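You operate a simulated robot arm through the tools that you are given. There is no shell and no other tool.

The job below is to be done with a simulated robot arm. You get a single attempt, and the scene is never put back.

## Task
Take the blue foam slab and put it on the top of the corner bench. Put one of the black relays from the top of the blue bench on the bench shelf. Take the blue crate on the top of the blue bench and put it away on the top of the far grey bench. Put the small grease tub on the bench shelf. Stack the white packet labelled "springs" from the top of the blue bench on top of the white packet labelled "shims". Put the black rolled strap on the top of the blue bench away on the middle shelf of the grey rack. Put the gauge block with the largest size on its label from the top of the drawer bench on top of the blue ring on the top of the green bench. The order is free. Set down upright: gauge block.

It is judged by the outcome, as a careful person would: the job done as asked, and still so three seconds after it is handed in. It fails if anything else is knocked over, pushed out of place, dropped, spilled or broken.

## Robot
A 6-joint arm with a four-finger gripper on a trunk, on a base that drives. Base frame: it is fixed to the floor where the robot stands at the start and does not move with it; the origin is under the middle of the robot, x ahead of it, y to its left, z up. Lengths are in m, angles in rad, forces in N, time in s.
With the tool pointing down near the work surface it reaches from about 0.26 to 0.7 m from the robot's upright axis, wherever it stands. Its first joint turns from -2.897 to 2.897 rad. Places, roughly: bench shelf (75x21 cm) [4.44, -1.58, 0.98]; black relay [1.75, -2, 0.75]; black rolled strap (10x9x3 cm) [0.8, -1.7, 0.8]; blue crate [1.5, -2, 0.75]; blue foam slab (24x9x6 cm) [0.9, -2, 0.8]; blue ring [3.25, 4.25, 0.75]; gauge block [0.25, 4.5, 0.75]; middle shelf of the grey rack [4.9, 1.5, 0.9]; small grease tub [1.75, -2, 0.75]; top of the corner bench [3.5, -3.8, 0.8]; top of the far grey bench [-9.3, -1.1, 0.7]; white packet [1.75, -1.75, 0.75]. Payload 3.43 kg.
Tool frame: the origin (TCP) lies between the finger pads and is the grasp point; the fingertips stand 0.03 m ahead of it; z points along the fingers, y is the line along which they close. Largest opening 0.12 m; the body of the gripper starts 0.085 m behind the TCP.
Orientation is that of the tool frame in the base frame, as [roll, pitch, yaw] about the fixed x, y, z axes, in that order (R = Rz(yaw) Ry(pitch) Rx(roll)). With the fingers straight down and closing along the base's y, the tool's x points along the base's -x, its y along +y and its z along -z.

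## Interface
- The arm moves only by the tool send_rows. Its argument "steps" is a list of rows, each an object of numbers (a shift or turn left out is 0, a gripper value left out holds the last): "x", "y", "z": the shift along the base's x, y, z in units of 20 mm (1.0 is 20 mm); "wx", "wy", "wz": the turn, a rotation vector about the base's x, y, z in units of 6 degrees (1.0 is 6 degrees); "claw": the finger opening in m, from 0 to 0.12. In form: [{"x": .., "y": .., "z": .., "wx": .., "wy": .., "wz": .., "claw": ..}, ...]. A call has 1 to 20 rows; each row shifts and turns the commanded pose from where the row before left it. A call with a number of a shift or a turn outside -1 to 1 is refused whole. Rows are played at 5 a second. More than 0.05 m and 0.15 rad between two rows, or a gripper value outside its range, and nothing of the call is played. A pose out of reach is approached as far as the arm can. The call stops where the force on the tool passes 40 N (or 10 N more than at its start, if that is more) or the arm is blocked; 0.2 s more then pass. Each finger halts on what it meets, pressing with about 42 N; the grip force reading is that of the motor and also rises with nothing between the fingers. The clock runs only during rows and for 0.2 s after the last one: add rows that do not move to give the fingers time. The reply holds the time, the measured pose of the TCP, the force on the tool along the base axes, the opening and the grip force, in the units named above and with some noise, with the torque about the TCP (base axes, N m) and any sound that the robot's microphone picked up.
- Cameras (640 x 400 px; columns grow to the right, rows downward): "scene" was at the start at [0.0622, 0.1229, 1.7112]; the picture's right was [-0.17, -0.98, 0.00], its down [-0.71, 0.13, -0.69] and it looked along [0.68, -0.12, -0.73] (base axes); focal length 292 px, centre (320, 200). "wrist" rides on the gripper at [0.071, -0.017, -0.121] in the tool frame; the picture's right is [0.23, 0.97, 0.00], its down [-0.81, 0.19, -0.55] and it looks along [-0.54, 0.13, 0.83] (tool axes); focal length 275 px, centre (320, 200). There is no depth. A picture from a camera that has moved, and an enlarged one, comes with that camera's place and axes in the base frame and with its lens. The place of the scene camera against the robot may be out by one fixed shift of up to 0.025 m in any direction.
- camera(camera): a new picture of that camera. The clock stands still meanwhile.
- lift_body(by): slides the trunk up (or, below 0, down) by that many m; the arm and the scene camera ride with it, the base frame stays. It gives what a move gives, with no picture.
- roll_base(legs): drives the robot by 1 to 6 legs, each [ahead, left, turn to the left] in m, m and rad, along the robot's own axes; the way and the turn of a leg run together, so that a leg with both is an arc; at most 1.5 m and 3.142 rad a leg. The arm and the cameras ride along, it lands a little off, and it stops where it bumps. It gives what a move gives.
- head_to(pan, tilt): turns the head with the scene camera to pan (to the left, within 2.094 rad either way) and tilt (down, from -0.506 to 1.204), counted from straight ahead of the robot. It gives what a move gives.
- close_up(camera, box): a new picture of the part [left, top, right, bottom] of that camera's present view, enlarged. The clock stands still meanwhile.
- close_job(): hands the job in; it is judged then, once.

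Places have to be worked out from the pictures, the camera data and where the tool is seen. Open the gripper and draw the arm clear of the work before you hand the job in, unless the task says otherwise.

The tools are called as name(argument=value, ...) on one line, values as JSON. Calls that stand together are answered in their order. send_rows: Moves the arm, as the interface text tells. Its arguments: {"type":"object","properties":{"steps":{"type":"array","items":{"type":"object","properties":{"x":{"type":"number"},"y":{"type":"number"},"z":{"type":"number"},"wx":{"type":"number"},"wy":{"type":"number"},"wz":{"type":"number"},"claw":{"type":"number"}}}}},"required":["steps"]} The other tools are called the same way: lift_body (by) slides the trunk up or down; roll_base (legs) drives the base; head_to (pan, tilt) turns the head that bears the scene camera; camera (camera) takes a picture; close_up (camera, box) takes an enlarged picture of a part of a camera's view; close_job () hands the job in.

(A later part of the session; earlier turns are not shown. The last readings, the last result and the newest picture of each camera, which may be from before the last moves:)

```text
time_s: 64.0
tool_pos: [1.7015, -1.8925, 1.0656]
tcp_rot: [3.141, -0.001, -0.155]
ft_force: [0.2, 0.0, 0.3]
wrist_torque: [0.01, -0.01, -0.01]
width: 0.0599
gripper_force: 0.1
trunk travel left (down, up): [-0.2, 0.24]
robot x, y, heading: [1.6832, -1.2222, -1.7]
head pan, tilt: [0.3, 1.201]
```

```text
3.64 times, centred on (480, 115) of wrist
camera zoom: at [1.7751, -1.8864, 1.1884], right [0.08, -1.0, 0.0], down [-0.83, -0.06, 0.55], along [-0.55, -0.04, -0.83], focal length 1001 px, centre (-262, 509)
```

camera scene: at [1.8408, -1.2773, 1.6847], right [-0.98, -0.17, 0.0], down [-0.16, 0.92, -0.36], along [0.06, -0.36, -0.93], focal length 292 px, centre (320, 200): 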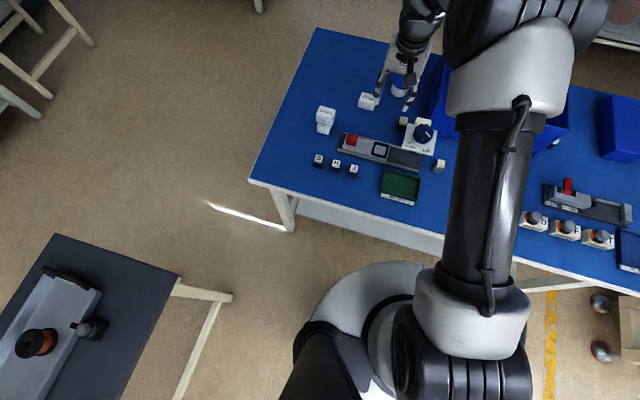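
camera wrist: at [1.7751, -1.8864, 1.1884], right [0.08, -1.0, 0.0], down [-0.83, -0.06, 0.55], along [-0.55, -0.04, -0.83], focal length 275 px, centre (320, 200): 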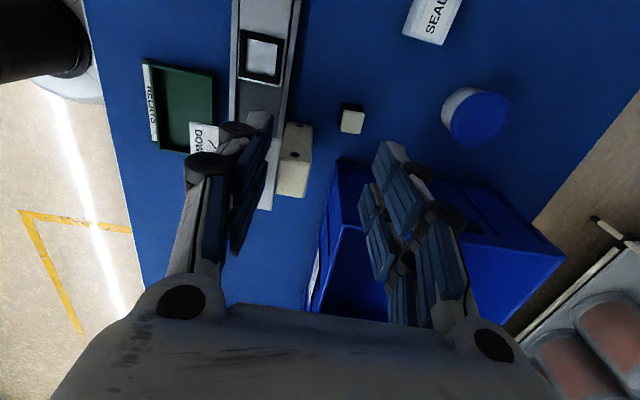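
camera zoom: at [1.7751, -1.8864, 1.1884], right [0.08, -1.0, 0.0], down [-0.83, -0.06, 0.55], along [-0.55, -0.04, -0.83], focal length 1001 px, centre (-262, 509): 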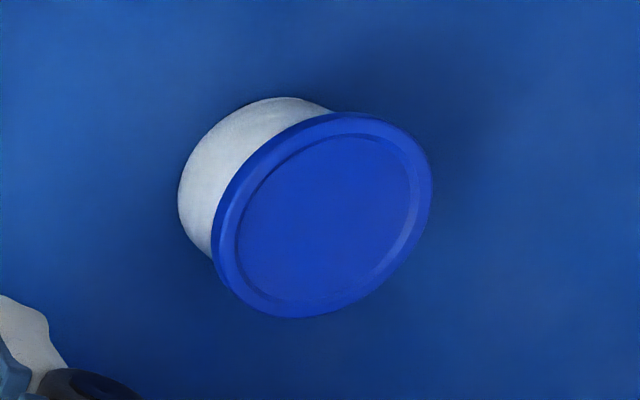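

Relay top centre is at about (1.661, −1.939), top z≈0.82. I'll close along y with the gripper leaning 20° towards the free side, away from switch and crate; move over it and down to 0.90.

send_rows(steps=[{"wy": 0.8, "wz": 0.35}, {"wy": 0.8, "wz": 0.35}, {"wy": 0.8, "x": -0.5, "y": -0.58}, {"wy": 0.9, "x": -0.5, "y": -0.58}, {"x": -0.5, "y": -0.58}, {"x": -0.5, "y": -0.58}, {"z": -1}, {"z": -1}, {"z": -1}, {"z": -1}, {"z": -1}, {"z": -1}, {}])

camera(camera="wrist")

```text
time_s: 66.8
tool_pos: [1.6624, -1.9247, 0.9459]
tcp_rot: [3.107, 0.346, -0.088]
ft_force: [-0.1, 0.6, 0.0]
wrist_torque: [0.0, -0.02, -0.02]
width: 0.0602
gripper_force: 0.1
out of reach, approached as far as the arm can: row 6, 9, 12
trunk travel left (down, up): [-0.2, 0.24]
robot x, y, heading: [1.6881, -1.217, -1.696]
head pan, tilt: [0.3, 1.201]
```

```text
taken
camera wrist: at [1.7707, -1.9131, 1.0362], right [0.14, -0.99, -0.04], down [-0.59, -0.12, 0.8], along [-0.8, -0.09, -0.6], focal length 275 px, centre (320, 200)
```

wrist: 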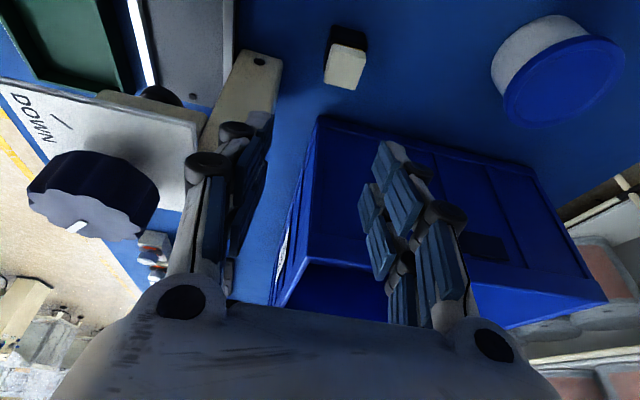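

At the reach limit; I raise the tool and roll 5 cm closer (the base may go under the overhang).

send_rows(steps=[{"z": 1, "y": 0.5}, {"z": 1, "y": 0.5}, {"z": 1, "y": 0.5}, {"y": 0.5}])

roll_base(legs=[[0.05, 0, 0]])

head_to(pan=-0.3, tilt=1.2)

camera(camera="scene")

camera(camera="wrist")

```text
time_s: 67.8
tool_pos: [1.6644, -1.8843, 1.0062]
tcp_rot: [3.106, 0.344, -0.086]
ft_force: [0.8, -0.7, -0.4]
wrist_torque: [-0.01, 0.01, 0.03]
width: 0.0599
gripper_force: 0.1
trunk travel left (down, up): [-0.2, 0.24]
robot x, y, heading: [1.6867, -1.2211, -1.697]
head pan, tilt: [0.3, 1.201]
```

```text
time_s: 68.8
tool_pos: [1.658, -1.9351, 1.0047]
tcp_rot: [3.109, 0.344, -0.086]
ft_force: [0.7, -0.4, -0.1]
wrist_torque: [0.05, 0.03, -0.03]
width: 0.06
gripper_force: 0.1
trunk travel left (down, up): [-0.2, 0.24]
robot x, y, heading: [1.6821, -1.2716, -1.698]
head pan, tilt: [0.3, 1.201]
```

```text
time_s: 69.8
tool_pos: [1.6578, -1.9351, 1.0072]
tcp_rot: [3.106, 0.344, -0.086]
ft_force: [0.3, -0.5, 0.2]
wrist_torque: [-0.01, -0.01, 0.01]
width: 0.0598
gripper_force: 0.0
trunk travel left (down, up): [-0.2, 0.24]
robot x, y, heading: [1.6788, -1.2734, -1.692]
head pan, tilt: [-0.3, 1.201]
```

```text
taken
camera scene: at [1.8031, -1.323, 1.6845], right [-0.91, 0.41, 0.0], down [0.38, 0.85, -0.36], along [-0.15, -0.33, -0.93], focal length 292 px, centre (320, 200)
```

scene: 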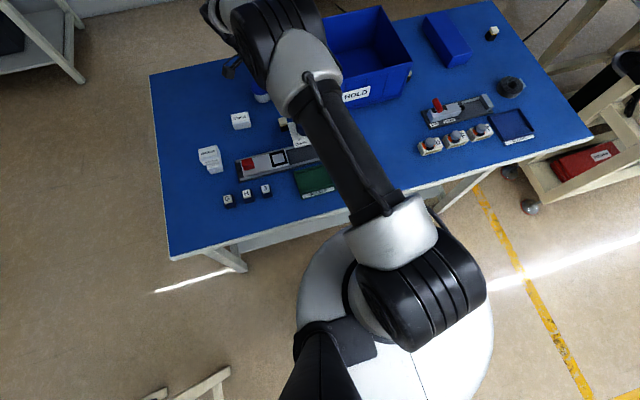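

```text
taken
camera wrist: at [1.7666, -1.9228, 1.0962], right [0.14, -0.99, -0.05], down [-0.59, -0.12, 0.8], along [-0.8, -0.09, -0.6], focal length 275 px, centre (320, 200)
```

wrist: 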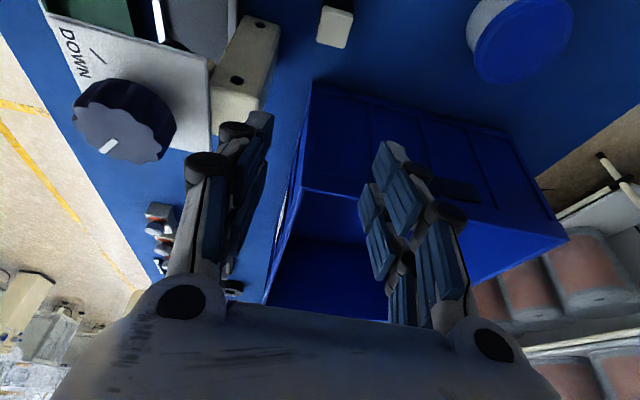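

Relay confirmed at (1.662, −1.940). I descend to ~0.89 and recheck clearance.

send_rows(steps=[{"x": 0.15, "y": -0.25, "z": -1}, {"z": -1}, {"z": -1}, {"z": -1}, {"z": -1}, {"z": -0.8}, {}])

camera(camera="wrist")

close_up(camera="scene", box=[200, 60, 360, 180])

```text
time_s: 71.4
tool_pos: [1.662, -1.9385, 0.8909]
tcp_rot: [3.107, 0.343, -0.085]
ft_force: [0.1, 0.2, 0.3]
wrist_torque: [-0.01, 0.01, -0.01]
width: 0.0601
gripper_force: 0.0
trunk travel left (down, up): [-0.2, 0.24]
robot x, y, heading: [1.6781, -1.2721, -1.699]
head pan, tilt: [-0.3, 1.201]
```

```text
taken
camera wrist: at [1.7695, -1.9275, 0.9807], right [0.14, -0.99, -0.04], down [-0.59, -0.12, 0.8], along [-0.8, -0.09, -0.6], focal length 275 px, centre (320, 200)
```

wrist: 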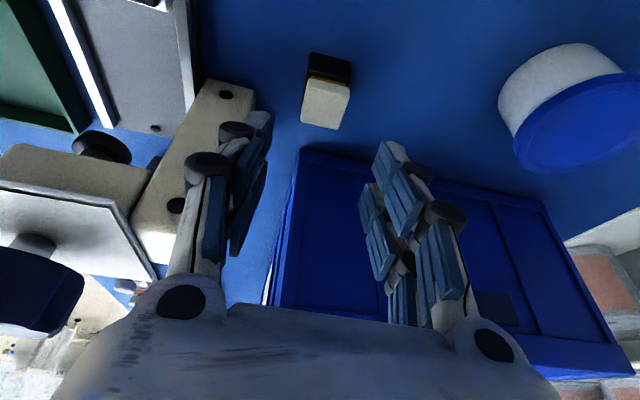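

```text
3.33 times, centred on (280, 120) of scene
camera zoom: at [1.803, -1.3229, 1.6845], right [-0.91, 0.41, 0.0], down [0.39, 0.85, -0.36], along [-0.15, -0.33, -0.93], focal length 974 px, centre (453, 467)
```

zoom: 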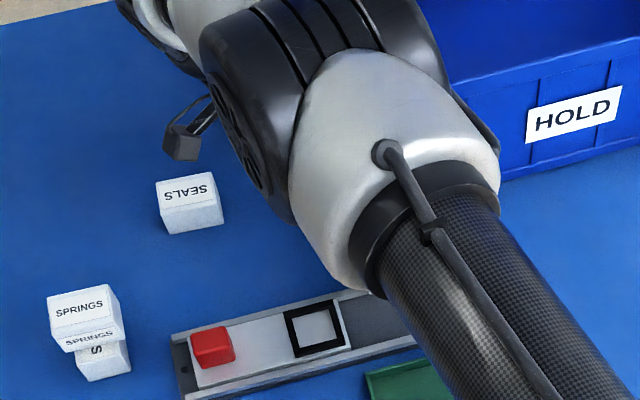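

Clear on both sides. Down to 0.822 and close on the relay.

send_rows(steps=[{"z": -1}, {"z": -1}, {"z": -0.8}, {"z": -0.4}, {"z": -0.2}, {"claw": 0.04}, {}, {"claw": 0.02}, {}, {}, {}])

camera(camera="wrist")

```text
time_s: 73.8
tool_pos: [1.6608, -1.9398, 0.8205]
tcp_rot: [3.106, 0.342, -0.085]
ft_force: [0.0, -0.4, 0.6]
wrist_torque: [0.0, 0.0, -0.02]
width: 0.0293
gripper_force: 42.3
trunk travel left (down, up): [-0.2, 0.24]
robot x, y, heading: [1.6824, -1.269, -1.694]
head pan, tilt: [-0.3, 1.201]
```

```text
taken
camera wrist: at [1.7695, -1.9276, 0.9115], right [0.14, -0.99, -0.05], down [-0.59, -0.12, 0.8], along [-0.8, -0.09, -0.6], focal length 275 px, centre (320, 200)
```

wrist: 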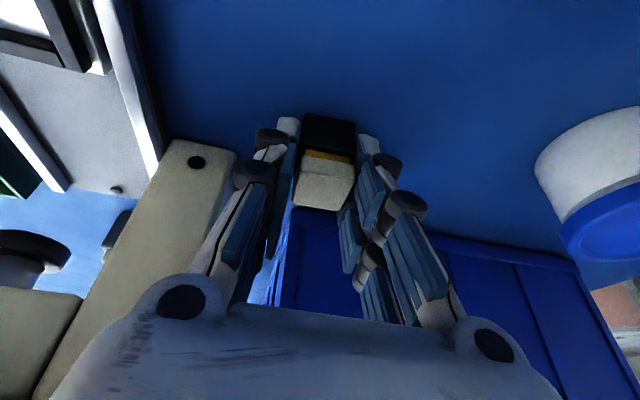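

Relay gripped (0.029). I lift it straight up, then draw it in towards the robot.

send_rows(steps=[{"z": 0.4}, {"z": 0.8}, {"z": 1}, {"z": 1}, {"z": 1}, {"z": 1}, {"z": 1}, {"z": 1}, {"z": 1}, {"z": 1}, {"z": 1}, {"z": 1, "y": 1}, {"y": 1}, {"y": 1}, {"y": 1}, {"y": 1}, {"y": 1}, {"y": 1}, {"y": 1}, {}])

camera(camera="wrist")

roll_base(legs=[[-0.9, 0, 0], [0, 0, 1.7]])

head_to(pan=-0.3, tilt=0.7)

camera(camera="scene")

```text
time_s: 78.0
tool_pos: [1.6597, -1.7796, 1.0454]
tcp_rot: [3.108, 0.344, -0.086]
ft_force: [0.1, -0.1, -0.4]
wrist_torque: [0.04, 0.01, 0.0]
width: 0.0292
gripper_force: 41.5
trunk travel left (down, up): [-0.2, 0.24]
robot x, y, heading: [1.6777, -1.2727, -1.69]
head pan, tilt: [-0.3, 1.201]
```

```text
taken
camera wrist: at [1.7682, -1.7682, 1.1362], right [0.14, -0.99, -0.05], down [-0.59, -0.12, 0.8], along [-0.8, -0.09, -0.6], focal length 275 px, centre (320, 200)
```

wrist: 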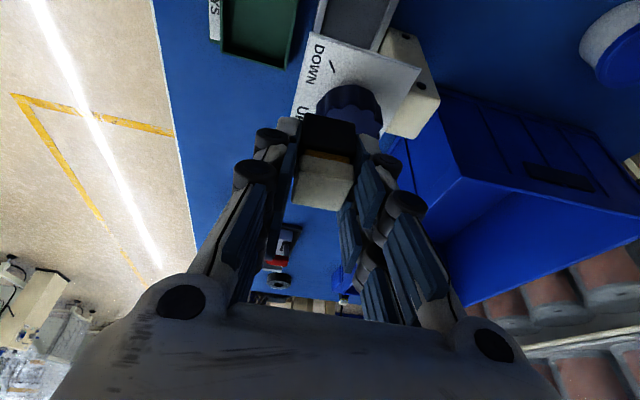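

```text
time_s: 86.8
tool_pos: [2.3048, -0.3511, 1.0462]
tcp_rot: [3.108, 0.346, 1.573]
ft_force: [0.5, -0.2, -1.3]
wrist_torque: [-0.02, 0.0, -0.01]
width: 0.0291
gripper_force: 41.6
trunk travel left (down, up): [-0.2, 0.24]
robot x, y, heading: [1.7964, -0.3707, -0.036]
head pan, tilt: [-0.3, 1.201]
```

```text
time_s: 87.7
tool_pos: [2.305, -0.3506, 1.0457]
tcp_rot: [3.109, 0.344, 1.573]
ft_force: [-0.5, -0.3, -0.4]
wrist_torque: [0.0, -0.04, -0.01]
width: 0.0291
gripper_force: 41.9
trunk travel left (down, up): [-0.2, 0.24]
robot x, y, heading: [1.7951, -0.376, -0.038]
head pan, tilt: [-0.3, 0.7]
```

```text
taken
camera scene: at [1.865, -0.2649, 1.7204], right [-0.33, -0.94, 0.0], down [-0.61, 0.21, -0.76], along [0.72, -0.25, -0.64], focal length 292 px, centre (320, 200)
```

scene: 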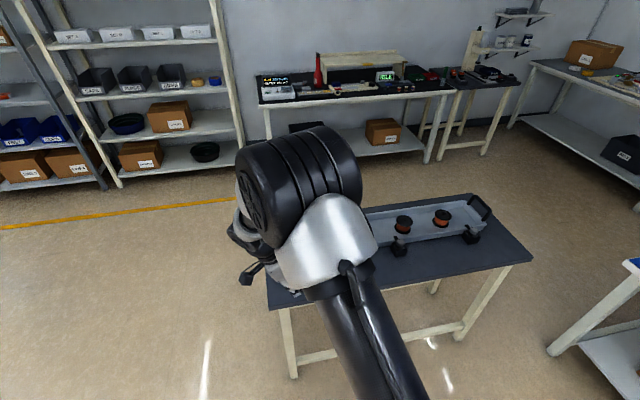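

The dark table is only ~0.45 m deep (x 2.35–2.8), leaving >1 m aisle before the wall bench. I go around its left end and down the aisle facing the bench.

roll_base(legs=[[0, 0.72, 0.037], [1.45, 0, 0], [0, -1.1, 0]])

head_to(pan=-0.25, tilt=0.6)

camera(camera="scene")

camera(camera="wrist")

```text
time_s: 103.5
tool_pos: [3.7756, -0.684, 1.0458]
tcp_rot: [3.106, 0.343, 1.636]
ft_force: [0.2, 0.4, -0.8]
wrist_torque: [0.02, 0.04, -0.01]
width: 0.0293
gripper_force: 42.4
trunk travel left (down, up): [-0.2, 0.24]
robot x, y, heading: [3.2674, -0.7391, 0.026]
head pan, tilt: [-0.3, 0.7]
```

```text
time_s: 104.2
tool_pos: [3.776, -0.6836, 1.0455]
tcp_rot: [3.107, 0.343, 1.636]
ft_force: [-0.2, 0.6, -1.0]
wrist_torque: [0.0, 0.02, -0.02]
width: 0.0293
gripper_force: 41.7
trunk travel left (down, up): [-0.2, 0.24]
robot x, y, heading: [3.2752, -0.737, 0.025]
head pan, tilt: [-0.25, 0.6]
```

```text
taken
camera scene: at [3.3351, -0.6215, 1.7291], right [-0.22, -0.97, 0.0], down [-0.55, 0.13, -0.82], along [0.8, -0.18, -0.57], focal length 292 px, centre (320, 200)
```

scene: 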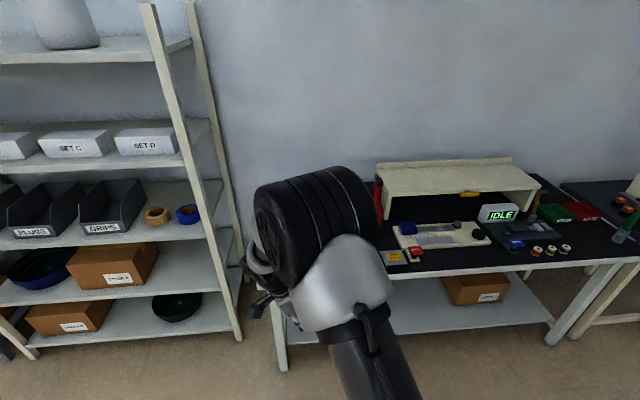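

```text
taken
camera wrist: at [3.7474, -0.5771, 1.1363], right [0.96, 0.29, -0.05], down [0.21, -0.56, 0.8], along [0.21, -0.77, -0.6], focal length 275 px, centre (320, 200)
```

wrist: 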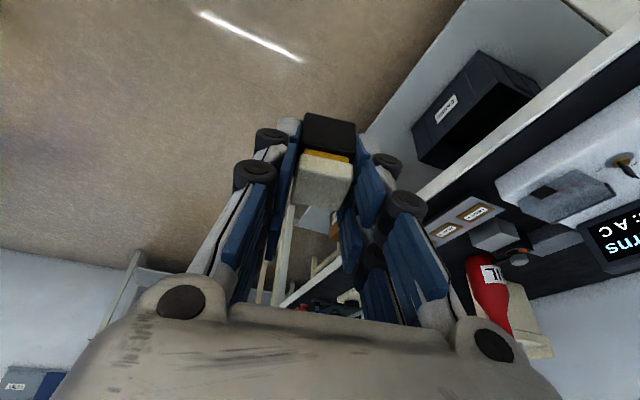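

The shelf is the cream one, front edge from about (4.36, −1.17) to (4.24, −1.89), turned ~−0.16 rad. I raise the tool, turn it so its lean points forward, then drive up facing the shelf.

send_rows(steps=[{"z": 1, "wz": 1}, {"z": 1, "wz": 1}, {"z": 1, "wz": 1}, {"z": 1, "wz": 1}, {"z": 1, "wz": 1}, {"z": 1, "wz": 1}, {"z": 1, "wz": 1}, {"wz": 1}, {"wz": 1}, {"wz": 1}, {"wz": 1}, {"wz": 1}, {"wz": 1}, {}])

roll_base(legs=[[0, -0.7, -0.17], [0.2, 0, 0]])

head_to(pan=0.0, tilt=0.7)

camera(camera="scene")

camera(camera="wrist")

```text
time_s: 107.2
tool_pos: [3.7765, -0.6836, 1.1843]
tcp_rot: [3.107, 0.343, 2.997]
ft_force: [0.0, 0.6, -0.4]
wrist_torque: [-0.02, -0.04, 0.0]
width: 0.0293
gripper_force: 41.5
trunk travel left (down, up): [-0.2, 0.24]
robot x, y, heading: [3.2716, -0.7389, 0.029]
head pan, tilt: [-0.25, 0.6]
```

```text
time_s: 112.2
tool_pos: [3.9351, -1.4914, 1.1849]
tcp_rot: [3.105, 0.341, 2.825]
ft_force: [0.9, -0.2, 0.2]
wrist_torque: [0.02, 0.03, -0.06]
width: 0.0294
gripper_force: 41.9
trunk travel left (down, up): [-0.2, 0.24]
robot x, y, heading: [3.4242, -1.4603, -0.144]
head pan, tilt: [-0.25, 0.6]
```

```text
time_s: 112.9
tool_pos: [3.9351, -1.4916, 1.1863]
tcp_rot: [3.105, 0.344, 2.826]
ft_force: [-0.3, -0.1, 0.1]
wrist_torque: [0.01, 0.02, 0.0]
width: 0.0293
gripper_force: 41.2
trunk travel left (down, up): [-0.2, 0.24]
robot x, y, heading: [3.4272, -1.4605, -0.144]
head pan, tilt: [0.0, 0.7]
```

```text
taken
camera scene: at [3.5145, -1.3335, 1.7205], right [-0.15, -0.99, 0.0], down [-0.64, 0.09, -0.77], along [0.76, -0.11, -0.64], focal length 292 px, centre (320, 200)
```

scene: 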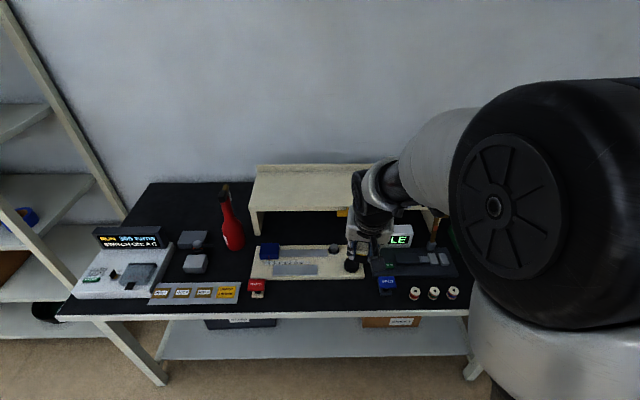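

```text
taken
camera wrist: at [3.8261, -1.4782, 1.2761], right [0.09, 1.0, -0.05], down [0.6, -0.01, 0.8], along [0.8, -0.1, -0.6], focal length 275 px, centre (320, 200)
```

wrist: 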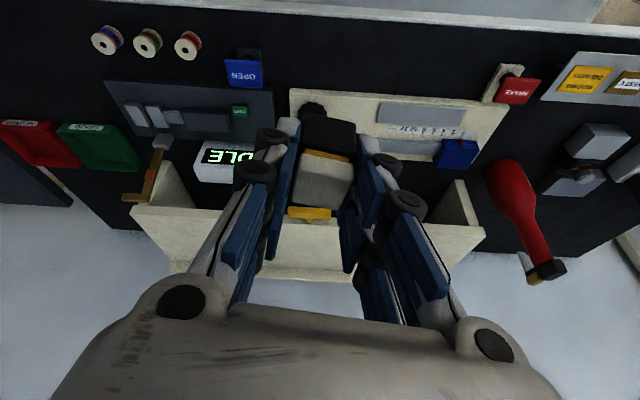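

Let me enlarge the shelf to see the yellow thing on it and whether the top is empty.

close_up(camera="scene", box=[230, 140, 450, 260])

close_up(camera="wrist", box=[100, 150, 500, 300])

```text
2.91 times, centred on (340, 200) of scene
camera zoom: at [3.5145, -1.3335, 1.7205], right [-0.15, -0.99, 0.0], down [-0.64, 0.09, -0.77], along [0.76, -0.11, -0.64], focal length 850 px, centre (262, 200)
```

zoom: 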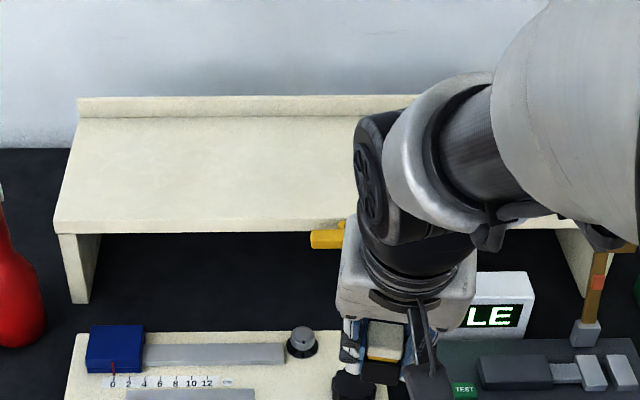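

```text
1.60 times, centred on (300, 225) of wrist
camera zoom: at [3.8261, -1.4782, 1.2761], right [0.09, 1.0, -0.05], down [0.6, -0.01, 0.8], along [0.8, -0.1, -0.6], focal length 440 px, centre (352, 160)
```

zoom: 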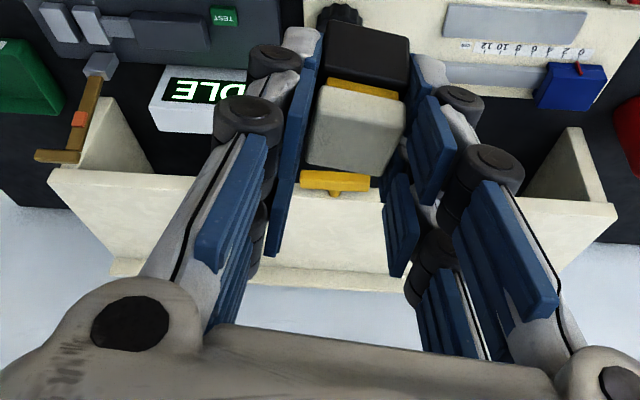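

The shelf top is free apart from a yellow tool on its front edge near the middle, which I'll avoid by using the left part. I roll up closer.

roll_base(legs=[[0.26, 0.08, 0]])

send_rows(steps=[{"x": 0.9, "y": -0.1}, {"x": 0.9}, {"x": 0.9}, {"x": 0.9}, {"x": 0.9}, {}])

camera(camera="wrist")

camera(camera="scene")

```text
time_s: 114.9
tool_pos: [4.2088, -1.4519, 1.186]
tcp_rot: [3.108, 0.342, 2.825]
ft_force: [0.8, 0.5, -0.4]
wrist_torque: [-0.01, 0.0, 0.01]
width: 0.0291
gripper_force: 42.1
trunk travel left (down, up): [-0.2, 0.24]
robot x, y, heading: [3.7004, -1.4218, -0.151]
head pan, tilt: [0.0, 0.7]
```

```text
time_s: 116.3
tool_pos: [4.298, -1.4533, 1.1853]
tcp_rot: [3.108, 0.341, 2.824]
ft_force: [-0.1, 0.0, -1.4]
wrist_torque: [-0.01, -0.01, -0.01]
width: 0.0293
gripper_force: 41.6
trunk travel left (down, up): [-0.2, 0.24]
robot x, y, heading: [3.6975, -1.4195, -0.144]
head pan, tilt: [0.0, 0.7]
```

```text
taken
camera wrist: at [4.1892, -1.44, 1.2758], right [0.09, 1.0, -0.05], down [0.6, -0.02, 0.8], along [0.79, -0.1, -0.6], focal length 275 px, centre (320, 200)
```

wrist: 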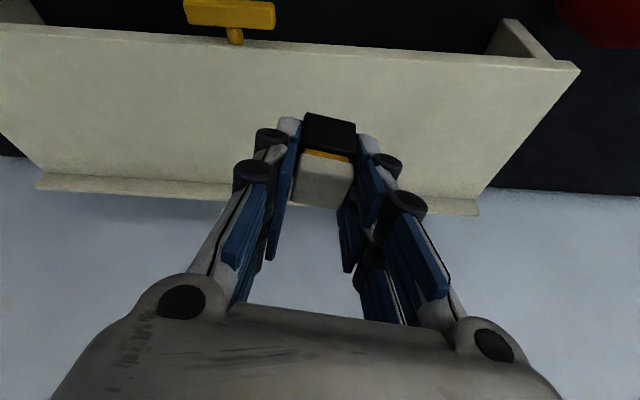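

```text
taken
camera scene: at [3.7871, -1.2927, 1.7205], right [-0.15, -0.99, 0.0], down [-0.64, 0.09, -0.77], along [0.76, -0.11, -0.64], focal length 292 px, centre (320, 200)
```

scene: 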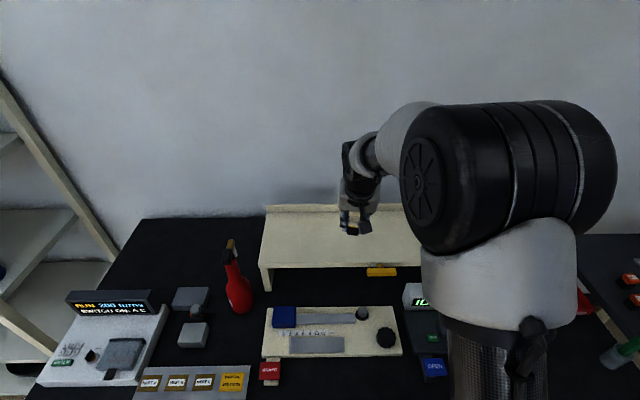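

Edge line gives the shelf spanning x≈4.33–4.55 at this y. I move the relay over (4.42, −1.446) and lower to 1.05.

send_rows(steps=[{"x": 1, "y": 0.1}, {"x": 1, "y": 0.1}, {"x": 1, "y": 0.1}, {"x": 1}, {"x": 1}, {"x": 1.0}, {"z": -1}, {"z": -1}, {"z": -1}, {"z": -1}, {"z": -1}, {"z": -1}, {"z": -0.7}, {}])

camera(camera="wrist")

close_up(camera="scene", box=[250, 170, 440, 290])

```text
time_s: 119.3
tool_pos: [4.4193, -1.4476, 1.0518]
tcp_rot: [3.106, 0.345, 2.824]
ft_force: [0.1, 0.3, -0.6]
wrist_torque: [-0.01, -0.01, 0.0]
width: 0.029
gripper_force: 42.5
trunk travel left (down, up): [-0.2, 0.24]
robot x, y, heading: [3.6984, -1.421, -0.146]
head pan, tilt: [0.0, 0.7]
```

```text
taken
camera wrist: at [4.3089, -1.4337, 1.1421], right [0.09, 1.0, -0.05], down [0.6, -0.02, 0.8], along [0.79, -0.1, -0.6], focal length 275 px, centre (320, 200)
```

wrist: 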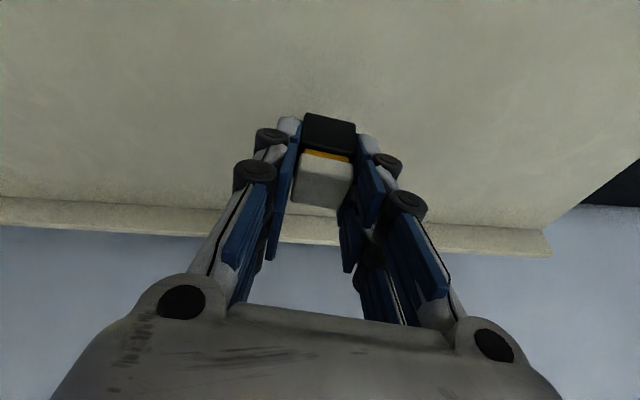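

```text
3.33 times, centred on (345, 230) of scene
camera zoom: at [3.7875, -1.2927, 1.7205], right [-0.15, -0.99, 0.0], down [-0.64, 0.09, -0.77], along [0.76, -0.11, -0.64], focal length 974 px, centre (237, 100)
```

zoom: 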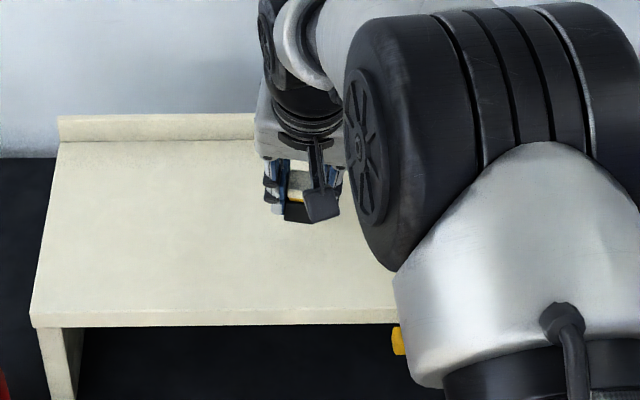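

Well within the shelf. Lowering gently towards contact.

send_rows(steps=[{"z": -0.4}, {"z": -0.3}, {"z": -0.2}, {"z": -0.15}, {}])

send_rows(steps=[{"z": -0.1}, {"z": -0.1}, {}])

```text
time_s: 120.5
tool_pos: [4.4167, -1.4485, 1.0311]
tcp_rot: [3.106, 0.344, 2.824]
ft_force: [-0.7, -0.3, 0.2]
wrist_torque: [-0.01, 0.0, -0.01]
width: 0.0292
gripper_force: 41.9
trunk travel left (down, up): [-0.2, 0.24]
robot x, y, heading: [3.6941, -1.4212, -0.148]
head pan, tilt: [0.0, 0.7]
```

```text
time_s: 121.3
tool_pos: [4.4182, -1.4482, 1.0278]
tcp_rot: [3.107, 0.343, 2.824]
ft_force: [0.8, 0.3, -0.5]
wrist_torque: [-0.01, -0.03, 0.01]
width: 0.0291
gripper_force: 42.2
trunk travel left (down, up): [-0.2, 0.24]
robot x, y, heading: [3.6985, -1.4109, -0.151]
head pan, tilt: [0.0, 0.7]
```

send_rows(steps=[{"z": -0.1}, {"z": -0.1}, {}])

send_rows(steps=[{"z": -0.1}, {"z": -0.1}, {}])

```text
time_s: 122.1
tool_pos: [4.4181, -1.449, 1.0227]
tcp_rot: [3.106, 0.342, 2.825]
ft_force: [0.4, -0.3, -1.0]
wrist_torque: [0.05, -0.01, 0.01]
width: 0.029
gripper_force: 41.8
trunk travel left (down, up): [-0.2, 0.24]
robot x, y, heading: [3.6968, -1.4177, -0.151]
head pan, tilt: [0.0, 0.7]
```

```text
time_s: 122.9
tool_pos: [4.4174, -1.4496, 1.0182]
tcp_rot: [3.107, 0.343, 2.825]
ft_force: [0.4, -0.9, -1.4]
wrist_torque: [-0.03, -0.01, -0.02]
width: 0.0294
gripper_force: 42.3
trunk travel left (down, up): [-0.2, 0.24]
robot x, y, heading: [3.6996, -1.419, -0.15]
head pan, tilt: [0.0, 0.7]
```

send_rows(steps=[{"z": -0.1}, {"z": -0.1}, {}])

close_up(camera="scene", box=[300, 180, 400, 260])

```text
time_s: 123.7
tool_pos: [4.4178, -1.4471, 1.0141]
tcp_rot: [3.107, 0.345, 2.825]
ft_force: [-0.1, -0.5, -0.7]
wrist_torque: [0.01, -0.02, 0.0]
width: 0.0291
gripper_force: 42.0
trunk travel left (down, up): [-0.2, 0.24]
robot x, y, heading: [3.6974, -1.4181, -0.145]
head pan, tilt: [0.0, 0.7]
```

```text
5.00 times, centred on (350, 220) of scene
camera zoom: at [3.7876, -1.2927, 1.7205], right [-0.15, -0.99, 0.0], down [-0.64, 0.09, -0.76], along [0.76, -0.11, -0.64], focal length 1460 px, centre (170, 100)
```

zoom: 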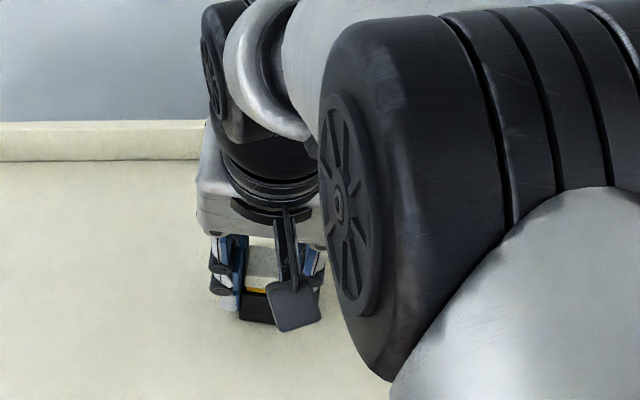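

send_rows(steps=[{"z": -0.1}, {"z": -0.1}, {}])

send_rows(steps=[{"z": -0.08}, {"z": -0.07}, {}])

```text
time_s: 124.5
tool_pos: [4.4181, -1.4477, 1.0114]
tcp_rot: [3.107, 0.344, 2.824]
ft_force: [-0.1, 0.5, 1.3]
wrist_torque: [-0.04, 0.02, -0.01]
width: 0.0291
gripper_force: 42.1
trunk travel left (down, up): [-0.2, 0.24]
robot x, y, heading: [3.699, -1.4156, -0.148]
head pan, tilt: [0.0, 0.7]
```

```text
time_s: 125.3
tool_pos: [4.4181, -1.4478, 1.0109]
tcp_rot: [3.106, 0.35, 2.824]
ft_force: [0.8, 0.1, 17.0]
wrist_torque: [-0.19, 0.13, 0.02]
width: 0.0289
gripper_force: 42.1
trunk travel left (down, up): [-0.2, 0.24]
robot x, y, heading: [3.6968, -1.4238, -0.146]
head pan, tilt: [0.0, 0.7]
```

Contact at 1.011 (shelf ≈0.970). I ease up a hair, open, and back out along the tool axis.

send_rows(steps=[{"z": 0.08}, {"claw": 0.05}, {}, {}, {"z": 0.5, "x": -0.17}, {"z": 1, "x": -0.35}, {"z": 1, "x": -0.35}, {"z": 1, "x": -0.35}, {"z": 1, "x": -0.5}, {"z": 1, "x": -0.8}, {"x": -1}, {"x": -1}, {"x": -1}, {"x": -1}, {"x": -1}, {}])

camera(camera="wrist")

close_up(camera="scene", box=[250, 170, 440, 290])

```text
time_s: 128.7
tool_pos: [4.2682, -1.4483, 1.1191]
tcp_rot: [3.107, 0.343, 2.825]
ft_force: [0.3, 0.2, -0.1]
wrist_torque: [-0.01, 0.03, 0.02]
width: 0.05
gripper_force: 0.1
trunk travel left (down, up): [-0.2, 0.24]
robot x, y, heading: [3.7044, -1.4179, -0.151]
head pan, tilt: [0.0, 0.7]
```

```text
taken
camera wrist: at [4.1594, -1.4349, 1.21], right [0.09, 1.0, -0.05], down [0.6, -0.02, 0.8], along [0.79, -0.1, -0.6], focal length 275 px, centre (320, 200)
```

wrist: 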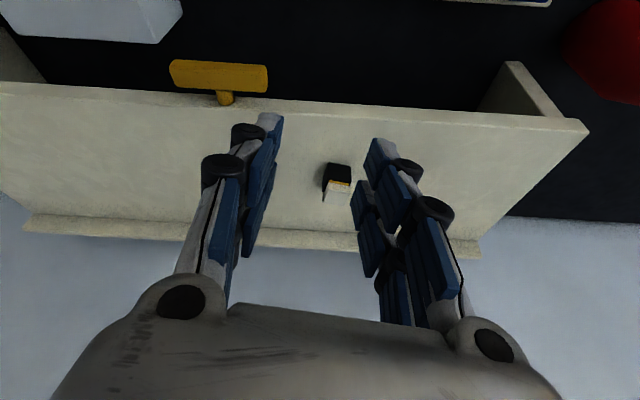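

```text
3.33 times, centred on (345, 230) of scene
camera zoom: at [3.788, -1.2927, 1.7205], right [-0.15, -0.99, 0.0], down [-0.64, 0.09, -0.76], along [0.76, -0.11, -0.64], focal length 974 px, centre (237, 100)
```

zoom: 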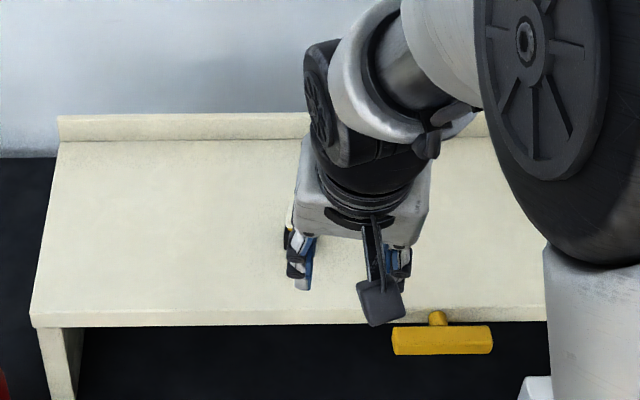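

Relay is standing on the shelf. Now the tub: I back off, go round into the open area left of the blue bench and face its left end.

roll_base(legs=[[-0.35, 0, 0], [0.03, -0.8, 0], [0, 0, -3.13], [0.5, 0, 0]])

head_to(pan=0.0, tilt=0.75)

camera(camera="scene")

```text
time_s: 144.6
tool_pos: [2.2119, -2.0562, 1.1188]
tcp_rot: [3.106, 0.342, -0.309]
ft_force: [0.3, 0.1, 0.1]
wrist_torque: [0.01, -0.04, 0.01]
width: 0.0503
gripper_force: 0.0
trunk travel left (down, up): [-0.2, 0.24]
robot x, y, heading: [2.7876, -2.0815, 3.0]
head pan, tilt: [0.0, 0.7]
```

```text
time_s: 145.2
tool_pos: [2.2127, -2.0559, 1.1196]
tcp_rot: [3.108, 0.343, -0.312]
ft_force: [-1.5, 0.9, -0.4]
wrist_torque: [-0.03, 0.02, -0.03]
width: 0.0499
gripper_force: 0.0
trunk travel left (down, up): [-0.2, 0.24]
robot x, y, heading: [2.7801, -2.0837, 3.004]
head pan, tilt: [0.0, 0.75]
```

```text
taken
camera scene: at [2.7024, -2.2144, 1.7163], right [0.14, 0.99, 0.0], down [0.68, -0.1, -0.73], along [-0.72, 0.1, -0.68], focal length 292 px, centre (320, 200)
```

scene: 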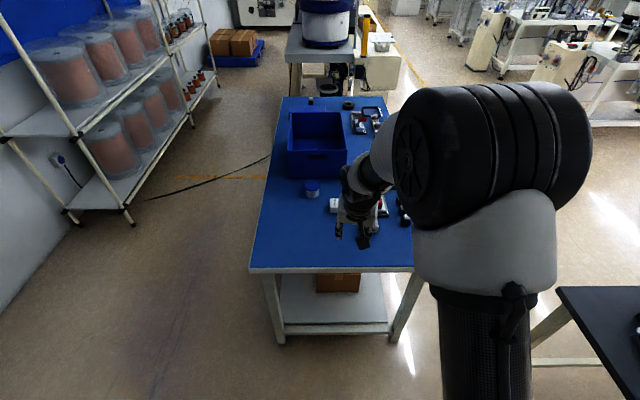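

The tub stands clear at about (1.685, −2.10). I roll up to the bench end.

roll_base(legs=[[0.39, 0, 0]])

camera(camera="wrist")

camera(camera="scene")

```text
time_s: 147.7
tool_pos: [1.8275, -2.0012, 1.1198]
tcp_rot: [3.108, 0.343, -0.311]
ft_force: [-0.8, -0.7, -0.6]
wrist_torque: [-0.01, 0.01, 0.0]
width: 0.0502
gripper_force: 0.1
trunk travel left (down, up): [-0.2, 0.24]
robot x, y, heading: [2.3936, -2.0258, 2.999]
head pan, tilt: [0.0, 0.75]
```

```text
taken
camera wrist: at [1.9361, -2.0134, 1.21], right [-0.08, -1.0, -0.05], down [-0.6, 0.01, 0.8], along [-0.8, 0.09, -0.6], focal length 275 px, centre (320, 200)
```

wrist: 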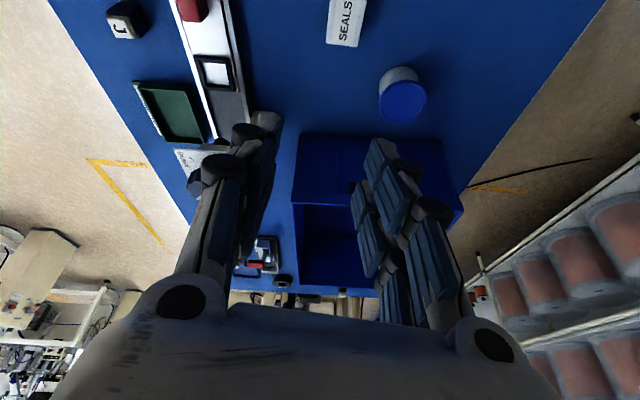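

```text
taken
camera scene: at [2.3174, -2.1599, 1.7162], right [0.14, 0.99, 0.0], down [0.68, -0.1, -0.73], along [-0.72, 0.1, -0.68], focal length 292 px, centre (320, 200)
```

scene: 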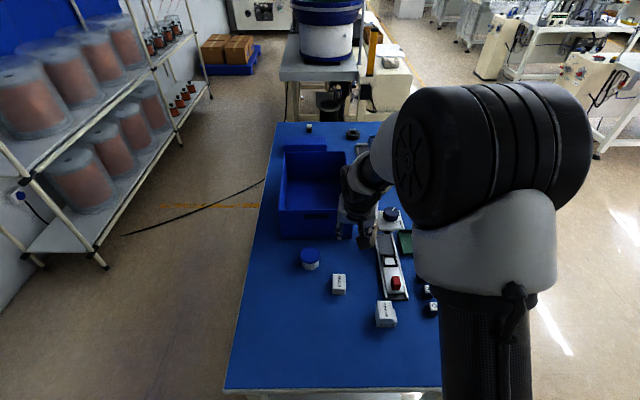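

Tub centre ≈(1.686, −2.097). I open wide, turn the lean straight forward, move above it and partly down.

send_rows(steps=[{"x": -0.9, "y": -0.6, "wz": 0.5, "claw": 0.1}, {"x": -0.9, "y": -0.6, "wz": 0.5}, {"x": -0.9, "y": -0.6, "wz": 0.5}, {"x": -0.9, "y": -0.6, "wz": 0.5}, {"x": -0.9, "y": -0.6, "wz": 0.5}, {"x": -0.9, "y": -0.6, "wz": 0.5}, {"x": -0.9, "y": -0.6, "wz": 0.5}, {"x": -0.6, "y": -0.5, "wz": 0.4}, {"z": -1}, {"z": -1}, {"z": -1}, {"z": -1}, {"z": -1}, {"z": -1}, {"z": -1}, {"z": -1}, {}])

camera(camera="wrist")

close_up(camera="scene", box=[260, 180, 420, 300])

```text
time_s: 151.3
tool_pos: [1.6898, -2.0952, 0.9592]
tcp_rot: [3.107, 0.344, 0.096]
ft_force: [-0.1, 0.0, 0.4]
wrist_torque: [-0.02, 0.0, -0.02]
width: 0.0997
gripper_force: 0.1
trunk travel left (down, up): [-0.2, 0.24]
robot x, y, heading: [2.3973, -2.0254, 3.001]
head pan, tilt: [0.0, 0.75]
```

```text
taken
camera wrist: at [1.7947, -2.0637, 1.0501], right [0.32, -0.95, -0.05], down [-0.56, -0.23, 0.8], along [-0.77, -0.23, -0.6], focal length 275 px, centre (320, 200)
```

wrist: 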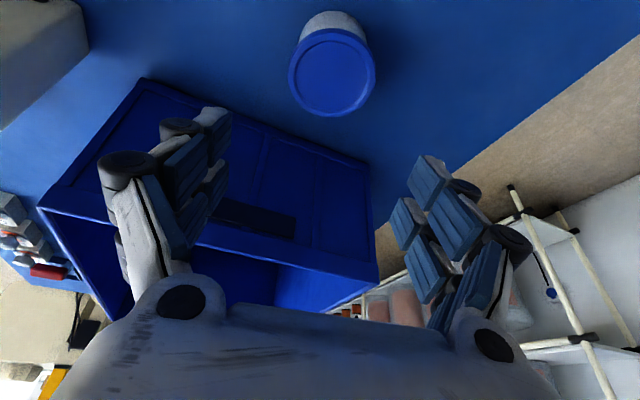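

```text
3.33 times, centred on (340, 240) of scene
camera zoom: at [2.3185, -2.16, 1.7163], right [0.14, 0.99, 0.0], down [0.68, -0.1, -0.73], along [-0.72, 0.1, -0.68], focal length 974 px, centre (253, 67)
```

zoom: 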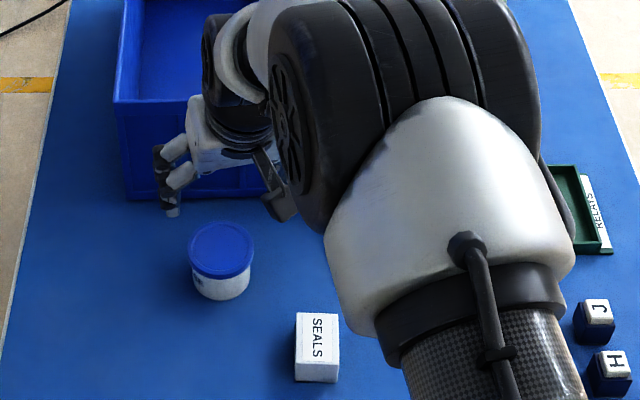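

Aligned: lid centre (1.688, −2.099), dia ≈7 cm. I descend around it and close.

send_rows(steps=[{"z": -1, "y": -0.15}, {"z": -1}, {"z": -1}, {"z": -1}, {"z": -1}, {"z": -0.8}, {"z": -0.5}, {"z": -0.3}, {}])

camera(camera="wrist")

```text
time_s: 153.3
tool_pos: [1.69, -2.0968, 0.8287]
tcp_rot: [3.107, 0.343, 0.097]
ft_force: [0.1, 0.6, 0.3]
wrist_torque: [0.02, -0.01, -0.02]
width: 0.0998
gripper_force: 0.0
trunk travel left (down, up): [-0.2, 0.24]
robot x, y, heading: [2.3961, -2.0287, 3.004]
head pan, tilt: [0.0, 0.75]
```

```text
taken
camera wrist: at [1.7943, -2.0656, 0.919], right [0.32, -0.95, -0.05], down [-0.56, -0.23, 0.8], along [-0.77, -0.23, -0.6], focal length 275 px, centre (320, 200)
```

wrist: 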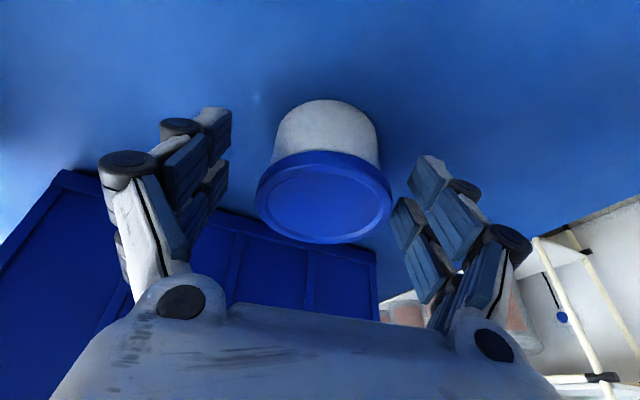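

send_rows(steps=[{"z": -0.3}, {"claw": 0.08}, {}, {}, {"claw": 0.055}, {}, {}, {}, {}])

camera(camera="wrist")

```text
time_s: 155.3
tool_pos: [1.6902, -2.0977, 0.8224]
tcp_rot: [3.107, 0.344, 0.098]
ft_force: [-0.8, -2.1, 3.8]
wrist_torque: [-0.11, -0.01, 0.03]
width: 0.0704
gripper_force: 41.8
trunk travel left (down, up): [-0.2, 0.24]
robot x, y, heading: [2.396, -2.0284, 3.003]
head pan, tilt: [0.0, 0.75]
```

```text
taken
camera wrist: at [1.7949, -2.0658, 0.9134], right [0.32, -0.95, -0.05], down [-0.56, -0.23, 0.8], along [-0.77, -0.23, -0.6], focal length 275 px, centre (320, 200)
```

wrist: 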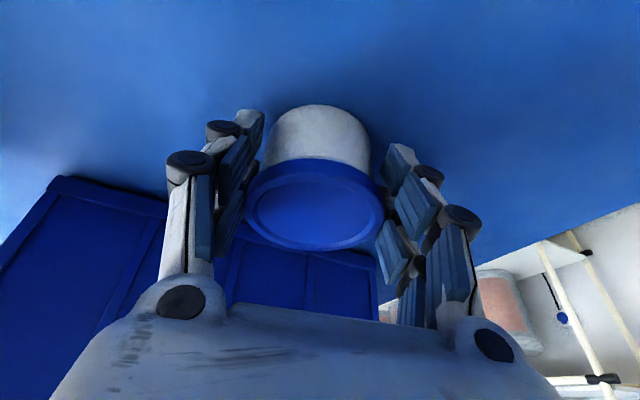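

Gripped on the lid rim (0.070). Lift gently and check it hangs level.

send_rows(steps=[{"z": 0.2}, {"z": 0.4}, {"z": 0.8}, {"z": 1}, {"z": 1}, {"z": 1}, {"z": 1}, {"z": 1}, {"z": 1}, {}])

camera(camera="wrist")

close_up(camera="scene", box=[240, 160, 420, 300])

```text
time_s: 157.5
tool_pos: [1.6888, -2.097, 0.9708]
tcp_rot: [3.107, 0.342, 0.098]
ft_force: [0.4, 0.1, -1.7]
wrist_torque: [-0.01, -0.01, 0.03]
width: 0.0706
gripper_force: 41.9
trunk travel left (down, up): [-0.2, 0.24]
robot x, y, heading: [2.3947, -2.0274, 2.995]
head pan, tilt: [0.0, 0.75]
```

```text
taken
camera wrist: at [1.7936, -2.0655, 1.0606], right [0.32, -0.95, -0.05], down [-0.56, -0.23, 0.8], along [-0.77, -0.23, -0.6], focal length 275 px, centre (320, 200)
```

wrist: 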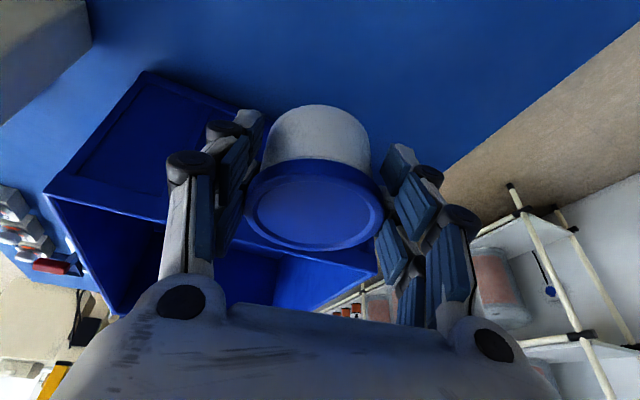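

```text
2.86 times, centred on (330, 230) of scene
camera zoom: at [2.3178, -2.1601, 1.7162], right [0.14, 0.99, 0.0], down [0.68, -0.1, -0.73], along [-0.72, 0.1, -0.68], focal length 834 px, centre (291, 114)
```

zoom: 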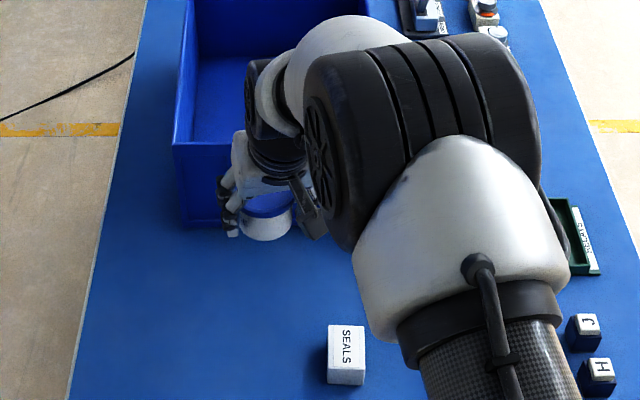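

Level and secure. Raise and draw in, then drive back to the bench shelf the way I came.

send_rows(steps=[{"z": 1}, {"z": 1}, {"z": 1}, {"z": 1}, {"z": 1}, {"z": 1}, {"z": 1, "x": 1}, {"z": 1, "x": 1}, {"x": 1}, {"x": 1}, {"x": 1}, {"x": 1}, {"x": 1}, {}])

roll_base(legs=[[-0.95, 0, 0], [0, 0, 3.13], [0, 0.82, 0]])

head_to(pan=0.0, tilt=0.7)

camera(camera="scene")

```text
time_s: 160.5
tool_pos: [1.8298, -2.0975, 1.1291]
tcp_rot: [3.108, 0.343, 0.097]
ft_force: [0.1, 0.7, -0.5]
wrist_torque: [-0.02, -0.04, -0.01]
width: 0.0705
gripper_force: 42.2
trunk travel left (down, up): [-0.2, 0.24]
robot x, y, heading: [2.398, -2.0293, 3.002]
head pan, tilt: [0.0, 0.75]
```

```text
time_s: 176.4
tool_pos: [4.1158, -1.3858, 1.1292]
tcp_rot: [3.107, 0.343, 3.116]
ft_force: [0.6, -0.2, -1.7]
wrist_torque: [0.01, 0.01, -0.01]
width: 0.0707
gripper_force: 42.1
trunk travel left (down, up): [-0.2, 0.24]
robot x, y, heading: [3.5452, -1.3844, -0.269]
head pan, tilt: [0.0, 0.75]
```

```text
time_s: 177.1
tool_pos: [4.116, -1.3866, 1.1289]
tcp_rot: [3.105, 0.342, 3.115]
ft_force: [-1.2, -0.9, -1.9]
wrist_torque: [-0.01, 0.0, 0.0]
width: 0.0704
gripper_force: 42.5
trunk travel left (down, up): [-0.2, 0.24]
robot x, y, heading: [3.5455, -1.3921, -0.268]
head pan, tilt: [0.0, 0.7]
```

```text
taken
camera scene: at [3.6474, -1.2724, 1.7205], right [-0.26, -0.97, 0.0], down [-0.62, 0.17, -0.76], along [0.74, -0.2, -0.64], focal length 292 px, centre (320, 200)
```

scene: 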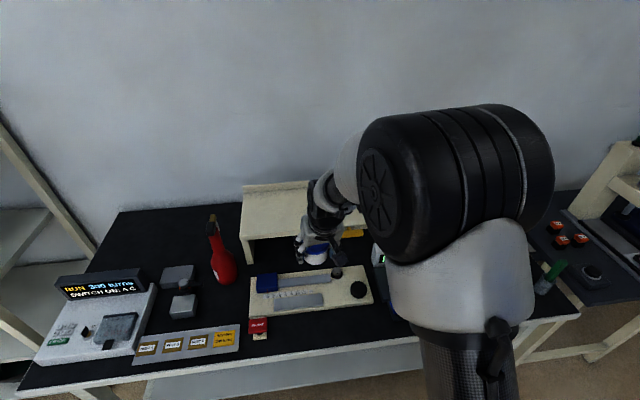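

I correct the heading and close in, left of the relay.

roll_base(legs=[[0, 0, 0.12], [0.15, 0.11, 0]])

camera(camera="wrist")

camera(camera="scene")

```text
time_s: 179.2
tool_pos: [4.279, -1.2323, 1.1275]
tcp_rot: [3.106, 0.342, -3.047]
ft_force: [0.5, 0.4, -2.8]
wrist_torque: [-0.01, 0.04, -0.03]
width: 0.0705
gripper_force: 41.6
trunk travel left (down, up): [-0.2, 0.24]
robot x, y, heading: [3.7153, -1.2977, -0.144]
head pan, tilt: [0.0, 0.7]
```

```text
taken
camera wrist: at [4.1739, -1.264, 1.2192], right [-0.32, 0.95, -0.05], down [0.56, 0.23, 0.8], along [0.77, 0.23, -0.6], focal length 275 px, centre (320, 200)
```

wrist: 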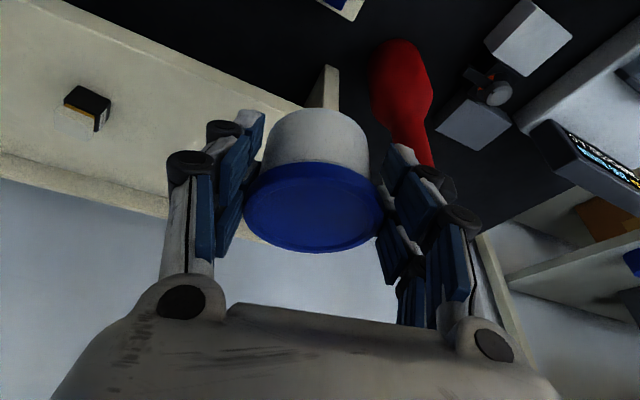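

```text
taken
camera scene: at [3.8003, -1.176, 1.7204], right [-0.14, -0.99, 0.0], down [-0.64, 0.09, -0.76], along [0.76, -0.11, -0.64], focal length 292 px, centre (320, 200)
```

scene: 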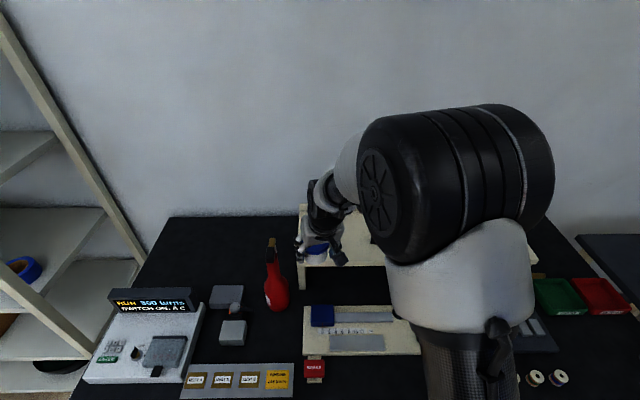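

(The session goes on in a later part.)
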